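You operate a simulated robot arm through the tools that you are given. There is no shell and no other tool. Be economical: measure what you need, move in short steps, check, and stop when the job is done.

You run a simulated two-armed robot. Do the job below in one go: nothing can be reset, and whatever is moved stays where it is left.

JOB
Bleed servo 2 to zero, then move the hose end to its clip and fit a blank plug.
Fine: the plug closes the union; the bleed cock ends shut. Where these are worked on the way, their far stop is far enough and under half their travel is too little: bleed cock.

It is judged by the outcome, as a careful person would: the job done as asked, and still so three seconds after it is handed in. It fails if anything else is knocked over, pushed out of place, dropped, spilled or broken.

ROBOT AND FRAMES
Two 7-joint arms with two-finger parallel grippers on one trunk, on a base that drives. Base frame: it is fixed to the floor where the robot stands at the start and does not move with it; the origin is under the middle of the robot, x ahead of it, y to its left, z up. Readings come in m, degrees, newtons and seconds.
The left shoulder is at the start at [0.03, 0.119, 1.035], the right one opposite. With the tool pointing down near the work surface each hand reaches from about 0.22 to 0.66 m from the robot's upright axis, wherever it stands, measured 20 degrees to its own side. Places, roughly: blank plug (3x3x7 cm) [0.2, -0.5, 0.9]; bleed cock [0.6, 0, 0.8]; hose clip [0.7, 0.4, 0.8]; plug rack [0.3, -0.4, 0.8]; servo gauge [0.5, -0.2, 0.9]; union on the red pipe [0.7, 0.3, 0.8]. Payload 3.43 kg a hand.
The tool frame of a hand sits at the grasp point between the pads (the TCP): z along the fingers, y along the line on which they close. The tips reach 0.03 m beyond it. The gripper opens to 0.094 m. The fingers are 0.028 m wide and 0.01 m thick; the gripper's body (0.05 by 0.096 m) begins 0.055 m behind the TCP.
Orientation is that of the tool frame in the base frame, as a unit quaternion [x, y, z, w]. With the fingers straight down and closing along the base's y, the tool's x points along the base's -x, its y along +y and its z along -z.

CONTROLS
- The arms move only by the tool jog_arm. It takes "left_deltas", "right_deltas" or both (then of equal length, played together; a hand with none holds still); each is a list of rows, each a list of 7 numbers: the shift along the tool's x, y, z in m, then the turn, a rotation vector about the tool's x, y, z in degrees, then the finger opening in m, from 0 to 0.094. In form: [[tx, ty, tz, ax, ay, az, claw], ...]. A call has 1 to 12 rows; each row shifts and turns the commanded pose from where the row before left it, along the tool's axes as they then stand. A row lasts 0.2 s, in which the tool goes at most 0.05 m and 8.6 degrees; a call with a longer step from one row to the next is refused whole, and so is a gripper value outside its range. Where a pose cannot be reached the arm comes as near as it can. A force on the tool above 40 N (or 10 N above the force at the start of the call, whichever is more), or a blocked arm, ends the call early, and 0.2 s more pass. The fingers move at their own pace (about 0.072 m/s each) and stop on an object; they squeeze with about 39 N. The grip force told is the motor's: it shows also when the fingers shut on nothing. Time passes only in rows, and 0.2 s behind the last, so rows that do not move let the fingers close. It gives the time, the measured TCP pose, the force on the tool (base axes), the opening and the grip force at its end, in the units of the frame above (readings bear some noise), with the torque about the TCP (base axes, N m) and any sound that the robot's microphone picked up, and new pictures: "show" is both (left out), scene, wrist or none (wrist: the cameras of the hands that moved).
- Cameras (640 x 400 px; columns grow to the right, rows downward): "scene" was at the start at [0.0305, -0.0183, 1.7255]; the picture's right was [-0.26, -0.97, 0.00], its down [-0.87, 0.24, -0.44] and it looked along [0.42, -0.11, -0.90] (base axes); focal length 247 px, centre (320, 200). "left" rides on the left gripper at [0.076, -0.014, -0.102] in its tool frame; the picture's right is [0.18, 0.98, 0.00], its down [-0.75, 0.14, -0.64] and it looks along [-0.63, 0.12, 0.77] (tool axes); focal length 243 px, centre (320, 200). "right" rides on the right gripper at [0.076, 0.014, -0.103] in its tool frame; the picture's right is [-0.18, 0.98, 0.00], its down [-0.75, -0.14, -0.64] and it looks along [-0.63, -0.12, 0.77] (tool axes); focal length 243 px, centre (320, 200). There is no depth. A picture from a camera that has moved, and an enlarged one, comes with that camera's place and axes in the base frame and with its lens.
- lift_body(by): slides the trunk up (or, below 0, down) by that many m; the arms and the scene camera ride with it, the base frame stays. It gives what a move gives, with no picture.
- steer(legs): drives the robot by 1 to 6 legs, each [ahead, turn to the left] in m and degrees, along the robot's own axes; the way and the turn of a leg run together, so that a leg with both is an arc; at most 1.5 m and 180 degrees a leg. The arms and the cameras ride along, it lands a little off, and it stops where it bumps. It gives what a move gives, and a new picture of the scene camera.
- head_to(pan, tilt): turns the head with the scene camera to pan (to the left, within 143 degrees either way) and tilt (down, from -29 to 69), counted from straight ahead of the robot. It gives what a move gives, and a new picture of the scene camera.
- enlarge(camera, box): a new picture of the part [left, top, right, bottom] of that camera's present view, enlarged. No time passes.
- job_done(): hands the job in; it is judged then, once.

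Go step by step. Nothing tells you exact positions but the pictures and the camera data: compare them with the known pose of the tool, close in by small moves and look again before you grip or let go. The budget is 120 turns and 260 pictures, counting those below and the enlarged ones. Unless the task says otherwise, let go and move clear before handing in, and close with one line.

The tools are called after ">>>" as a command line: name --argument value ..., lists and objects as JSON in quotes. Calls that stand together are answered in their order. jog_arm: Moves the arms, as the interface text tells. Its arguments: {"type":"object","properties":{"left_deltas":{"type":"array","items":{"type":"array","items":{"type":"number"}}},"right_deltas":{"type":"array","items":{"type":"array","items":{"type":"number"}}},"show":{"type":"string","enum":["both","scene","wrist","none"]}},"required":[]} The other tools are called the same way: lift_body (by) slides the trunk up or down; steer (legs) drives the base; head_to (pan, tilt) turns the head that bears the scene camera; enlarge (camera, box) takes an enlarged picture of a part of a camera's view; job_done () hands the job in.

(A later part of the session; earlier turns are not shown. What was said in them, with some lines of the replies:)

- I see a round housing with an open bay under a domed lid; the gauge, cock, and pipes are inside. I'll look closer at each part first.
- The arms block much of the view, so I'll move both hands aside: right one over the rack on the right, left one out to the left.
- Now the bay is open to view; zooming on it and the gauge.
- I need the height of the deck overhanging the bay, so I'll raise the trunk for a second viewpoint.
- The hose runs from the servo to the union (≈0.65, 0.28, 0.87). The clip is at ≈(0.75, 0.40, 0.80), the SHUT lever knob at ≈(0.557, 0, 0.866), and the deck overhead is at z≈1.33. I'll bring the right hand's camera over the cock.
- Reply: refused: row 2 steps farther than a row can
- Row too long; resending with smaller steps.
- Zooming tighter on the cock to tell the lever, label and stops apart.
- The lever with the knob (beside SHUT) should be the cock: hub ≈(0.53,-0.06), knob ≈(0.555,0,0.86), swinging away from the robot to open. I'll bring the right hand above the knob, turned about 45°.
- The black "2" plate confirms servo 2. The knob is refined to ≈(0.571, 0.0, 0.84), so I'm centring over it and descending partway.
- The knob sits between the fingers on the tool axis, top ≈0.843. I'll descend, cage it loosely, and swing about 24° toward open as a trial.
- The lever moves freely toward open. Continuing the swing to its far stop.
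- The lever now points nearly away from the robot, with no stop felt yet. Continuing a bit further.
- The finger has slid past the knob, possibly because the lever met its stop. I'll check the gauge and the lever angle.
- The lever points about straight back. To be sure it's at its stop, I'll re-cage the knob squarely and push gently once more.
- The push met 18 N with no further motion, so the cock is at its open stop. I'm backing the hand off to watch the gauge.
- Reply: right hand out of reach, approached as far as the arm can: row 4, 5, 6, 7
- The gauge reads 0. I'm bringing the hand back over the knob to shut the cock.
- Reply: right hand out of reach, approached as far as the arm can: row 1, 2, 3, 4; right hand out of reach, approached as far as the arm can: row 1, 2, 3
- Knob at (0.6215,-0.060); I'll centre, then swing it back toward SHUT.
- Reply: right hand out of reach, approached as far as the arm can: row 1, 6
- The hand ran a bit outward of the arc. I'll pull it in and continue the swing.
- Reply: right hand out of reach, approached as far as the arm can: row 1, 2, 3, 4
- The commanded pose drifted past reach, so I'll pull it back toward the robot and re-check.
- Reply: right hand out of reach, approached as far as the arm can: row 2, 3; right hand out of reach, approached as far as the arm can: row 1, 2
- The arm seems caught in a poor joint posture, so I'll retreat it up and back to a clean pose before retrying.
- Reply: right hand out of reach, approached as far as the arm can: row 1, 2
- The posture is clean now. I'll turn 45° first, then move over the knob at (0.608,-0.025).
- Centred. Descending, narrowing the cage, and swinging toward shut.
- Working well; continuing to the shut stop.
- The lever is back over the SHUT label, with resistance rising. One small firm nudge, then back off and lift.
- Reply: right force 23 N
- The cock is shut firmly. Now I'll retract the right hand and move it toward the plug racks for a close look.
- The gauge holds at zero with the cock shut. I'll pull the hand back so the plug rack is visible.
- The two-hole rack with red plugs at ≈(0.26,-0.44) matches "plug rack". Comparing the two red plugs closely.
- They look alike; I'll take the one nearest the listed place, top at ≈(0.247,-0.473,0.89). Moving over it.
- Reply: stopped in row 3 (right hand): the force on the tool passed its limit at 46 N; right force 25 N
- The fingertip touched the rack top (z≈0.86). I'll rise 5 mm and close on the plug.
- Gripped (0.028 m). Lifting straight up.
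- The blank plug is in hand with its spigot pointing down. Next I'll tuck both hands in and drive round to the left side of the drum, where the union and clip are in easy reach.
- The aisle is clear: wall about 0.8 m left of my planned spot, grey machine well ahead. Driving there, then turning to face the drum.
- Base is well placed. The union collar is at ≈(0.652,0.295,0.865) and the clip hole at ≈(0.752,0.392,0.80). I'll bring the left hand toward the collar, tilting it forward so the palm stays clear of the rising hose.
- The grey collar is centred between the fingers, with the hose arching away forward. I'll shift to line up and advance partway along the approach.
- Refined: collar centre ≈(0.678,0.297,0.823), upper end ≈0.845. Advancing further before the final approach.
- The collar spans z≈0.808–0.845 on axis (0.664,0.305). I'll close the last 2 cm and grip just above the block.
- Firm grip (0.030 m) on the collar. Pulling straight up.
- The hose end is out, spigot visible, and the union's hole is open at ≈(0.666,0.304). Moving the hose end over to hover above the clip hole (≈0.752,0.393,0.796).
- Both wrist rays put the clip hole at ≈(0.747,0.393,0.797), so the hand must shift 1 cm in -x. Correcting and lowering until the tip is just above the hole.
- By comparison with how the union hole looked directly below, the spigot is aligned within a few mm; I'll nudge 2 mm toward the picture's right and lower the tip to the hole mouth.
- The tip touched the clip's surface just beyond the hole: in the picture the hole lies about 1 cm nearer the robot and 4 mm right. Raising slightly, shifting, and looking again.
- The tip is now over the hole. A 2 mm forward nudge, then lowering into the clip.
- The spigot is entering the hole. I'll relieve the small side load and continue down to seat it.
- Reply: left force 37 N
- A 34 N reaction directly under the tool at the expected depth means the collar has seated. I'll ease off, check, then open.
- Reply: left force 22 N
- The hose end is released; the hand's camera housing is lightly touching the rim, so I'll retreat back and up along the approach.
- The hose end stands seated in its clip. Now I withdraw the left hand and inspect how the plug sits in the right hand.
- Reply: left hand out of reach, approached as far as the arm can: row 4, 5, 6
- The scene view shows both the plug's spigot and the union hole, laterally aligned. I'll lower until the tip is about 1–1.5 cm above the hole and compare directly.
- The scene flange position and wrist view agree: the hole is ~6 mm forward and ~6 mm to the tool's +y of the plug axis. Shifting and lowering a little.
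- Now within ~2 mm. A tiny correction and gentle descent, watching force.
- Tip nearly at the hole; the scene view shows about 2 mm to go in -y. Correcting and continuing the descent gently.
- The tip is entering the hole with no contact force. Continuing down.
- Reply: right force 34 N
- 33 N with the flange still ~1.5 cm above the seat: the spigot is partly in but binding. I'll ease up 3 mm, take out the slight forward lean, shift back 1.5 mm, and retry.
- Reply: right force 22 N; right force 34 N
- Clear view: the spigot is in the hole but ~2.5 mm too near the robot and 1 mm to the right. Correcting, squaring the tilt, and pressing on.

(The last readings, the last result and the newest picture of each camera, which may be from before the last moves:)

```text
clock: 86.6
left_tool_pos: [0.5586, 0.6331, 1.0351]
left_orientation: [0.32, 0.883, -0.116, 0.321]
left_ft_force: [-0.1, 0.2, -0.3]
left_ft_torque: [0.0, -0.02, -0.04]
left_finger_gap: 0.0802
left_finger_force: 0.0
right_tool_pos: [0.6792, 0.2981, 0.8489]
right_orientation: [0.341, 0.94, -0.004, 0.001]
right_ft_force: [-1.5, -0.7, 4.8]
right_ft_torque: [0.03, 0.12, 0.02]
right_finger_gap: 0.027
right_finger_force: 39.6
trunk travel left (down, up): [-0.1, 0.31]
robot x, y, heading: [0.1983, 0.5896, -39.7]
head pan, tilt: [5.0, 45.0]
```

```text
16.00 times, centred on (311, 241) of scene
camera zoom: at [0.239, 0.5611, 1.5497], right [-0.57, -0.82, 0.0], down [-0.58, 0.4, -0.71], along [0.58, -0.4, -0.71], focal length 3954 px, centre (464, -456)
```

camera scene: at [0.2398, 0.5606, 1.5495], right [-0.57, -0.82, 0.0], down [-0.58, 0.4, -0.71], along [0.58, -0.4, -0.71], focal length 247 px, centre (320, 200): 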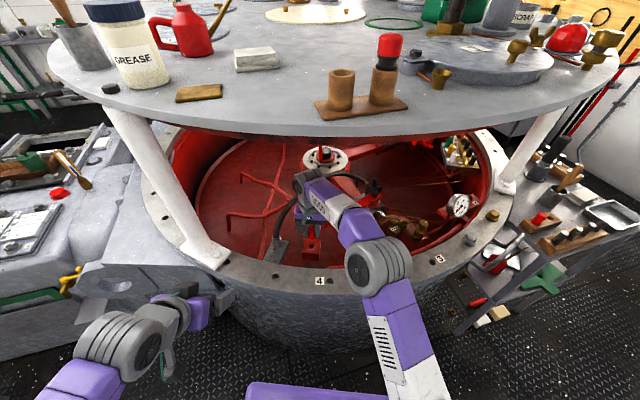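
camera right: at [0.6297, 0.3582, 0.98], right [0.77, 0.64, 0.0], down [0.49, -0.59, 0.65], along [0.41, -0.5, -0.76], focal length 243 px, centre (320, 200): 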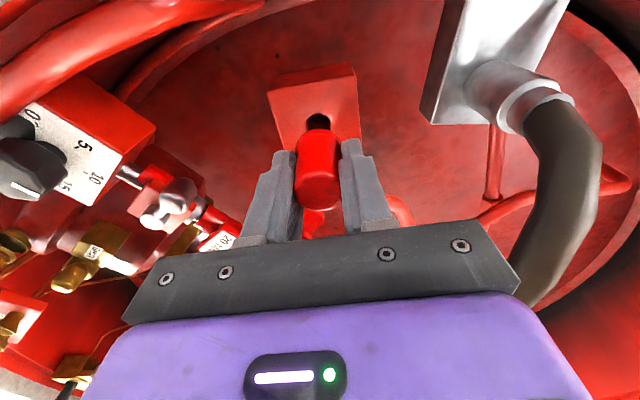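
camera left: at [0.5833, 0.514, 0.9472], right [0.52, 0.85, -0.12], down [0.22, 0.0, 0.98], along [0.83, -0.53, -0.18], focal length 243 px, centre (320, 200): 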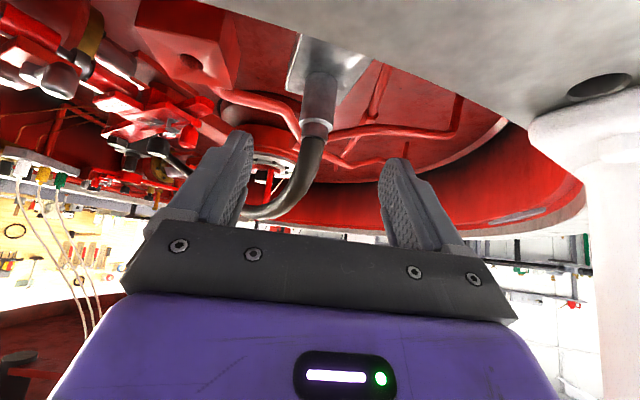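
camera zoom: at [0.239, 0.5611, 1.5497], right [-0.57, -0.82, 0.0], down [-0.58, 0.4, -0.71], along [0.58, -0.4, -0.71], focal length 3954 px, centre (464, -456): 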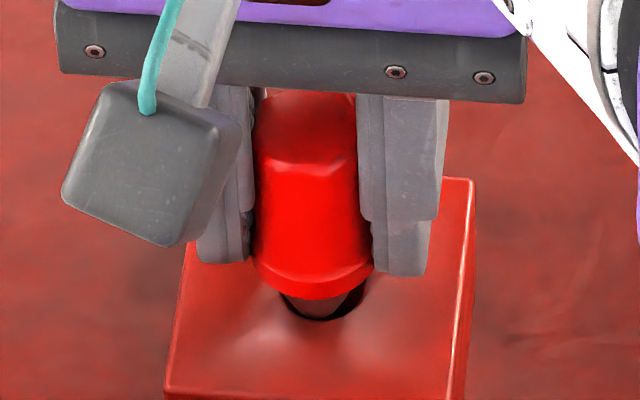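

The spigot is well into the hole now with a light touch. Nudging 1 mm right and continuing to press down.

>>> jog_arm --right_deltas '[[0, -0.0012, 0.002, 0, 0, 0, 0.0], [0, 0, 0.004, 0, 0, 0, 0.0], [0, 0, 0.004, 0, 0, 0, 0.0]]' --show "none"

>>> enlarge --camera "scene" --box '[300, 232, 322, 250]'

```text
clock: 87.4
left_tool_pos: [0.5577, 0.6335, 1.0367]
left_orientation: [0.32, 0.884, -0.116, 0.321]
left_ft_force: [-1.1, -0.6, 0.5]
left_ft_torque: [0.01, 0.0, -0.02]
left_finger_gap: 0.08
left_finger_force: 0.1
right_tool_pos: [0.6783, 0.2977, 0.8409]
right_orientation: [0.34, 0.94, -0.002, 0.006]
right_ft_force: [2.9, 1.7, 32.4]
right_ft_torque: [0.26, 0.13, -0.03]
right_finger_gap: 0.0271
right_finger_force: 38.6
trunk travel left (down, up): [-0.1, 0.31]
robot x, y, heading: [0.1961, 0.5893, -40.0]
head pan, tilt: [5.0, 45.0]
```

```text
16.00 times, centred on (311, 241) of scene
camera zoom: at [0.2374, 0.5625, 1.5498], right [-0.57, -0.82, 0.0], down [-0.58, 0.4, -0.71], along [0.58, -0.4, -0.71], focal length 3954 px, centre (464, -456)
```

zoom: 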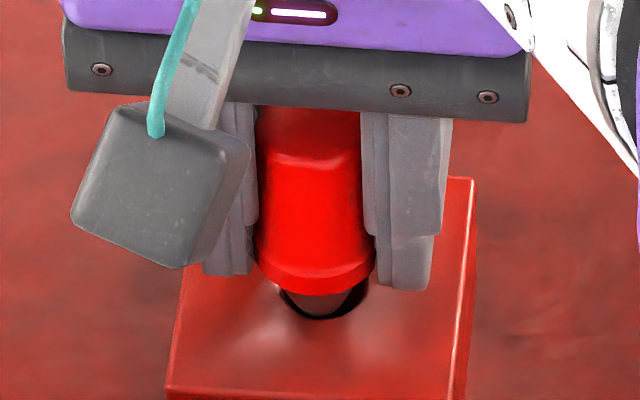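

The plug is slipping up in the grip instead of entering; the torque shows the spigot bearing on the near rim of the hole. I'll unload, shift 3 mm forward and 1 mm right, then press again.

>>> jog_arm --right_deltas '[[0, 0, -0.008, 0, 0, 0, 0.0], [-0.003, -0.0012, 0, 0, 0, 0, 0.0], [0, 0, 0, 0, 0, 0, 0.0]]' --show "none"

>>> enlarge --camera "scene" --box '[300, 232, 322, 250]'

>>> jog_arm --right_deltas '[[0, 0, 0.004, 0, 0, 0, 0.0], [0, 0, 0.003, 0, 0, 0, 0.0]]' --show "none"

>>> enlarge --camera "scene" --box '[300, 232, 322, 250]'

```text
clock: 88.2
left_tool_pos: [0.559, 0.6318, 1.0358]
left_orientation: [0.32, 0.884, -0.115, 0.321]
left_ft_force: [0.8, 0.3, -0.6]
left_ft_torque: [0.02, 0.02, 0.0]
left_finger_gap: 0.0801
left_finger_force: 0.0
right_tool_pos: [0.6781, 0.2933, 0.8441]
right_orientation: [0.341, 0.94, -0.004, -0.001]
right_ft_force: [0.4, 0.2, -0.3]
right_ft_torque: [-0.01, -0.03, 0.03]
right_finger_gap: 0.0271
right_finger_force: 39.1
trunk travel left (down, up): [-0.1, 0.31]
robot x, y, heading: [0.1983, 0.5898, -39.6]
head pan, tilt: [5.0, 45.0]
```

```text
16.00 times, centred on (311, 241) of scene
camera zoom: at [0.2395, 0.5608, 1.5495], right [-0.57, -0.82, 0.0], down [-0.58, 0.4, -0.71], along [0.58, -0.4, -0.71], focal length 3954 px, centre (464, -456)
```

zoom: 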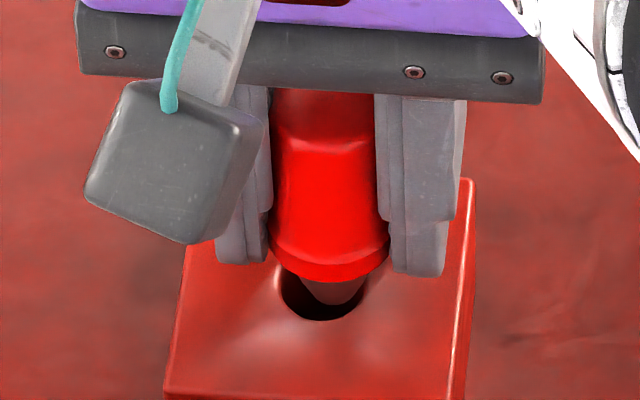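

```text
clock: 88.8
left_tool_pos: [0.5592, 0.6322, 1.0358]
left_orientation: [0.32, 0.884, -0.116, 0.321]
left_ft_force: [-0.6, -1.0, 0.5]
left_ft_torque: [0.08, 0.02, 0.02]
left_finger_gap: 0.08
left_finger_force: 0.0
right_tool_pos: [0.6794, 0.2942, 0.8374]
right_orientation: [0.341, 0.94, -0.003, 0.001]
right_ft_force: [0.3, 0.4, -1.0]
right_ft_torque: [0.01, 0.04, -0.01]
right_finger_gap: 0.0271
right_finger_force: 38.9
trunk travel left (down, up): [-0.1, 0.31]
robot x, y, heading: [0.2003, 0.5943, -39.9]
head pan, tilt: [5.0, 45.0]
```

```text
16.00 times, centred on (311, 241) of scene
camera zoom: at [0.2397, 0.5607, 1.5495], right [-0.57, -0.82, 0.0], down [-0.58, 0.4, -0.71], along [0.58, -0.4, -0.71], focal length 3954 px, centre (464, -456)
```

zoom: 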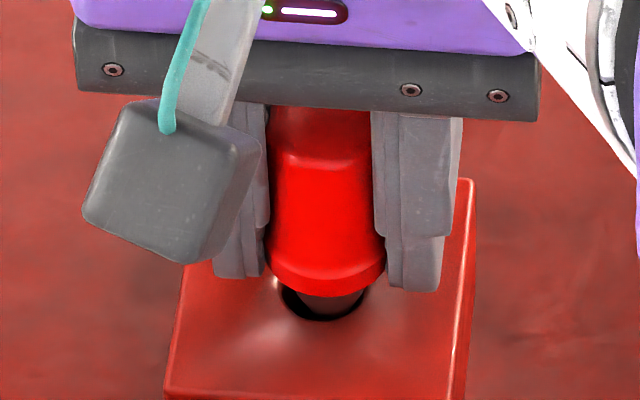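

The spigot is now free (no force) and just 2–3 mm right of centre. I'll centre it and open the fingers a little so the plug can settle into the hole, keeping them as a guard.

>>> jog_arm --right_deltas '[[0, 0.0022, 0, 0, 0, 0, 0.0], [0, 0, 0, 0, 0, 0, 0.0]]' --show "none"

>>> enlarge --camera "scene" --box '[300, 232, 322, 250]'

>>> enlarge --camera "right" --box '[260, 80, 380, 210]'

```text
clock: 89.4
left_tool_pos: [0.5605, 0.6325, 1.036]
left_orientation: [0.32, 0.884, -0.116, 0.32]
left_ft_force: [0.9, 0.8, 0.2]
left_ft_torque: [0.0, -0.03, -0.01]
left_finger_gap: 0.0802
left_finger_force: 0.0
right_tool_pos: [0.6797, 0.2969, 0.838]
right_orientation: [0.341, 0.94, -0.003, 0.001]
right_ft_force: [0.0, -0.1, -0.8]
right_ft_torque: [-0.01, -0.01, -0.02]
right_finger_gap: 0.027
right_finger_force: 38.8
trunk travel left (down, up): [-0.1, 0.31]
robot x, y, heading: [0.1918, 0.5902, -39.8]
head pan, tilt: [5.0, 45.0]
```

```text
16.00 times, centred on (311, 241) of scene
camera zoom: at [0.2397, 0.5607, 1.5496], right [-0.57, -0.82, 0.0], down [-0.58, 0.4, -0.71], along [0.58, -0.4, -0.71], focal length 3954 px, centre (464, -456)
```

zoom: 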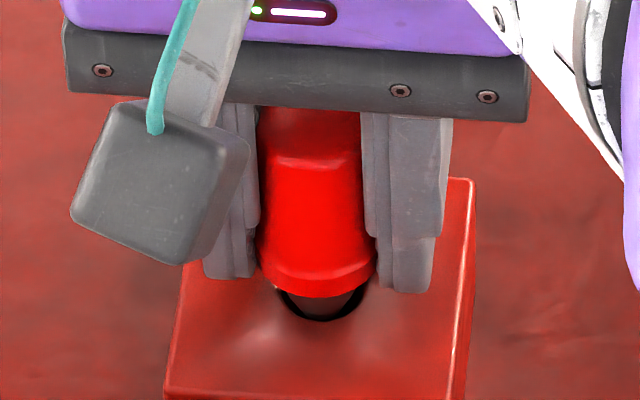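

```text
3.08 times, centred on (320, 145) of right
camera zoom: at [0.6304, 0.3558, 0.941], right [0.77, 0.64, 0.0], down [0.49, -0.59, 0.65], along [0.41, -0.5, -0.76], focal length 746 px, centre (320, 369)
```

zoom: 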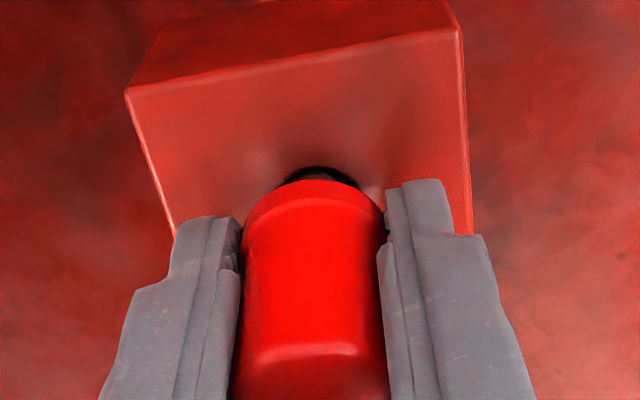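

Nicely centred in both views. Opening the fingers slightly to let it settle.

>>> jog_arm --right_deltas '[[0, 0, 0, 0, 0, 0, 0.034], [0, 0, 0, 0, 0, 0, 0.038], [0, 0, 0, 0, 0, 0, 0.038]]' --show "none"

>>> enlarge --camera "scene" --box '[300, 232, 322, 250]'

>>> enlarge --camera "right" --box '[260, 80, 380, 210]'

```text
clock: 90.2
left_tool_pos: [0.5597, 0.6325, 1.0367]
left_orientation: [0.32, 0.884, -0.117, 0.321]
left_ft_force: [0.7, 0.9, 0.2]
left_ft_torque: [0.0, 0.01, -0.02]
left_finger_gap: 0.08
left_finger_force: 0.1
right_tool_pos: [0.6793, 0.2958, 0.8384]
right_orientation: [0.341, 0.94, -0.003, 0.001]
right_ft_force: [-0.1, 0.2, -0.1]
right_ft_torque: [-0.01, 0.0, -0.04]
right_finger_gap: 0.0381
right_finger_force: 0.0
trunk travel left (down, up): [-0.1, 0.31]
robot x, y, heading: [0.1966, 0.5904, -39.7]
head pan, tilt: [5.0, 45.0]
```

```text
16.00 times, centred on (311, 241) of scene
camera zoom: at [0.2397, 0.5608, 1.5496], right [-0.57, -0.82, 0.0], down [-0.58, 0.4, -0.71], along [0.58, -0.4, -0.71], focal length 3954 px, centre (464, -456)
```

zoom: 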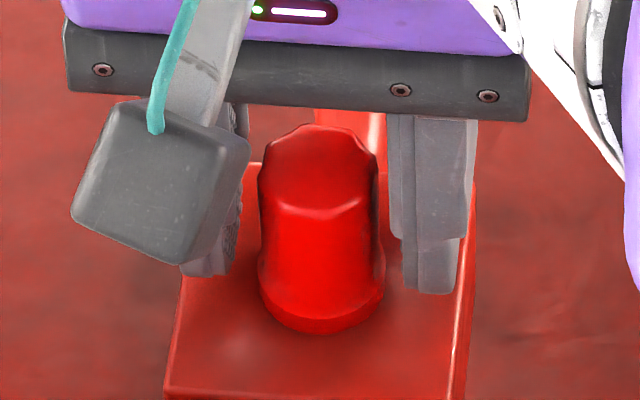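

```text
3.08 times, centred on (320, 145) of right
camera zoom: at [0.6304, 0.3557, 0.9412], right [0.77, 0.64, 0.0], down [0.49, -0.59, 0.65], along [0.41, -0.5, -0.76], focal length 746 px, centre (320, 369)
```

zoom: 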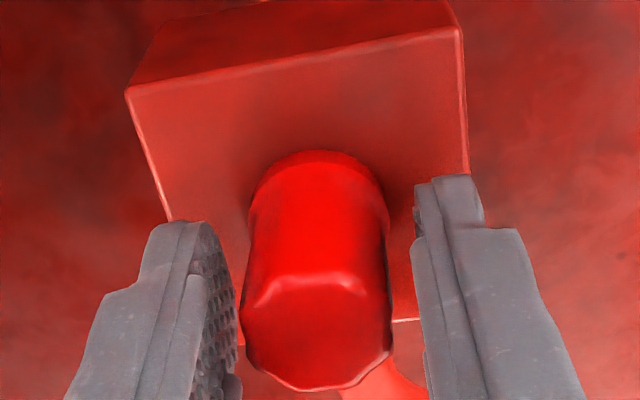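

The plug dropped fully home, flange flat on the union. Opening and withdrawing straight up.

>>> jog_arm --right_deltas '[[0, 0, 0, 0, 0, 0, 0.05], [0, 0, 0, 0, 0, 0, 0.055], [0, 0, -0.03, 0, 0, 0, 0.055], [0, 0, -0.04, 0, 0, 0, 0.055], [0, 0, -0.04, 0, 0, 0, 0.055], [0.04, -0.015, -0.02, 0, 0, 0, 0.055], [0.04, -0.02, 0, 0, 0, 0, 0.055], [0.04, -0.02, 0, 0, 0, 0, 0.055], [0.04, -0.02, 0, 0, 0, 0, 0.055]]' --show "scene"

>>> enlarge --camera "scene" --box '[250, 190, 370, 270]'

>>> enlarge --camera "scene" --box '[360, 180, 480, 260]'

```text
clock: 92.2
left_tool_pos: [0.5591, 0.6321, 1.0363]
left_orientation: [0.32, 0.884, -0.116, 0.322]
left_ft_force: [-0.3, 0.2, 0.4]
left_ft_torque: [0.02, -0.01, -0.01]
left_finger_gap: 0.0801
left_finger_force: 0.0
right_tool_pos: [0.5086, 0.3403, 0.971]
right_orientation: [0.341, 0.94, -0.002, 0.001]
right_ft_force: [0.5, -1.0, -0.5]
right_ft_torque: [-0.04, 0.01, 0.01]
right_finger_gap: 0.0549
right_finger_force: 0.0
trunk travel left (down, up): [-0.1, 0.31]
robot x, y, heading: [0.1948, 0.5896, -39.9]
head pan, tilt: [5.0, 45.0]
camera scene: at [0.2386, 0.5608, 1.5496], right [-0.57, -0.82, 0.0], down [-0.58, 0.4, -0.71], along [0.58, -0.4, -0.71], focal length 247 px, centre (320, 200)
```

scene: 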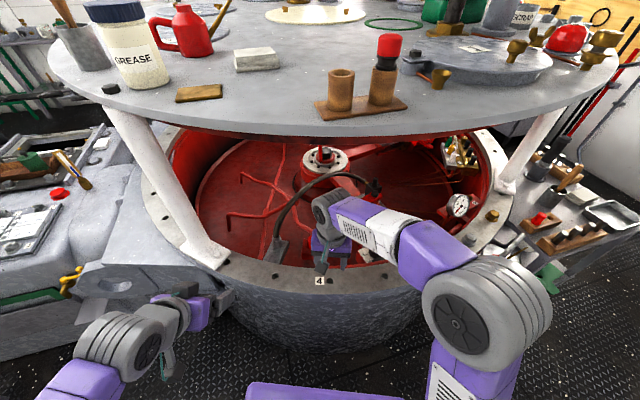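

```text
5.00 times, centred on (310, 230) of scene
camera zoom: at [0.2386, 0.5608, 1.5496], right [-0.57, -0.82, 0.0], down [-0.58, 0.4, -0.71], along [0.58, -0.4, -0.71], focal length 1236 px, centre (370, 50)
```

zoom: 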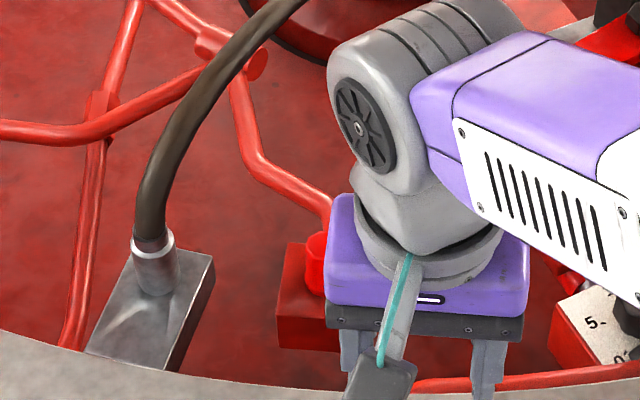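

```text
5.00 times, centred on (420, 220) of scene
camera zoom: at [0.2386, 0.5608, 1.5496], right [-0.57, -0.82, 0.0], down [-0.58, 0.4, -0.71], along [0.58, -0.4, -0.71], focal length 1236 px, centre (-180, 100)
```

zoom: 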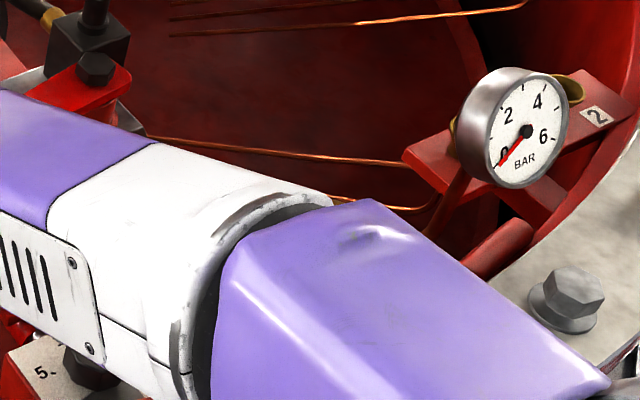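

The gauge still reads zero and the hose end is seated in its clip. I'll back the right hand away completely and take one last look at the plug and cock.

>>> jog_arm --right_deltas '[[0.03, -0.035, -0.015, 0, 0, 0, 0.055], [0.03, -0.035, -0.015, 0, 0, 0, 0.055], [0.03, -0.035, -0.015, 0, 0, 0, 0.055], [0.03, -0.035, 0, 0, 0, 0, 0.055], [0.03, -0.035, 0, 0, 0, 0, 0.055]]' --show "none"

>>> enlarge --camera "scene" --box '[250, 180, 430, 280]'

>>> enlarge --camera "scene" --box '[290, 210, 340, 265]'

```text
clock: 93.4
left_tool_pos: [0.5592, 0.6322, 1.0363]
left_orientation: [0.32, 0.883, -0.117, 0.322]
left_ft_force: [0.1, 0.2, 0.2]
left_ft_torque: [-0.01, -0.02, 0.05]
left_finger_gap: 0.0801
left_finger_force: 0.0
right_tool_pos: [0.2812, 0.3014, 1.0134]
right_orientation: [0.34, 0.94, -0.003, 0.002]
right_ft_force: [-0.2, 0.2, 0.3]
right_ft_torque: [0.01, 0.0, 0.01]
right_finger_gap: 0.0549
right_finger_force: 0.1
trunk travel left (down, up): [-0.1, 0.31]
robot x, y, heading: [0.1931, 0.5858, -39.8]
head pan, tilt: [5.0, 45.0]
```

```text
3.56 times, centred on (340, 230) of scene
camera zoom: at [0.2385, 0.5609, 1.5496], right [-0.57, -0.82, 0.0], down [-0.58, 0.4, -0.71], along [0.58, -0.4, -0.71], focal length 879 px, centre (249, 93)
```

zoom: 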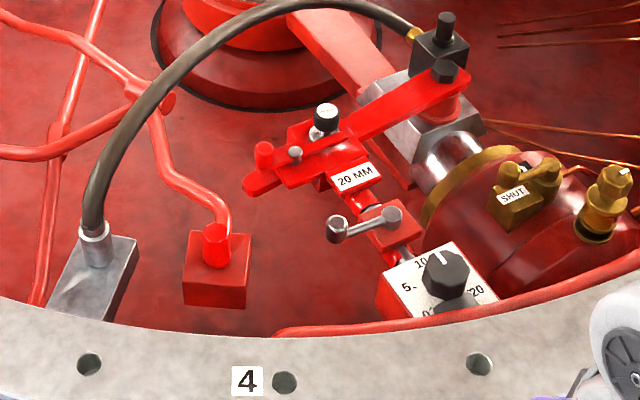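

```text
7.27 times, centred on (315, 238) of scene
camera zoom: at [0.2385, 0.5609, 1.5496], right [-0.57, -0.82, 0.0], down [-0.58, 0.4, -0.71], along [0.58, -0.4, -0.71], focal length 1797 px, centre (356, -73)
```

zoom: 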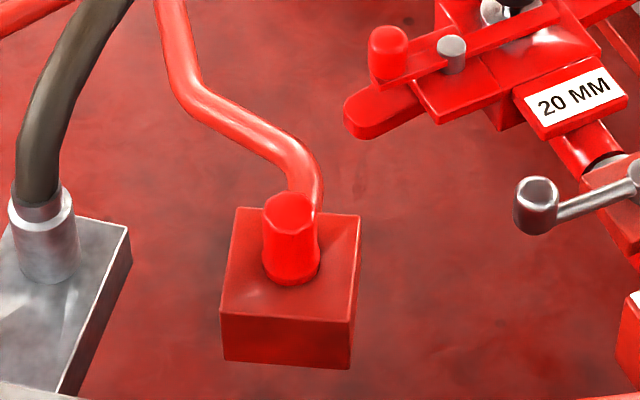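

Everything is in place: cock shut over its SHUT label, gauge at zero, hose end in its clip, and the plug seated upright on the union. Both hands are clear, so I'm handing in.

>>> job_done

```text
The job is handed in.
```

Servo 2 is bled to zero and its bleed cock is shut again, the hose end is seated in its clip, and the blank plug closes the union.
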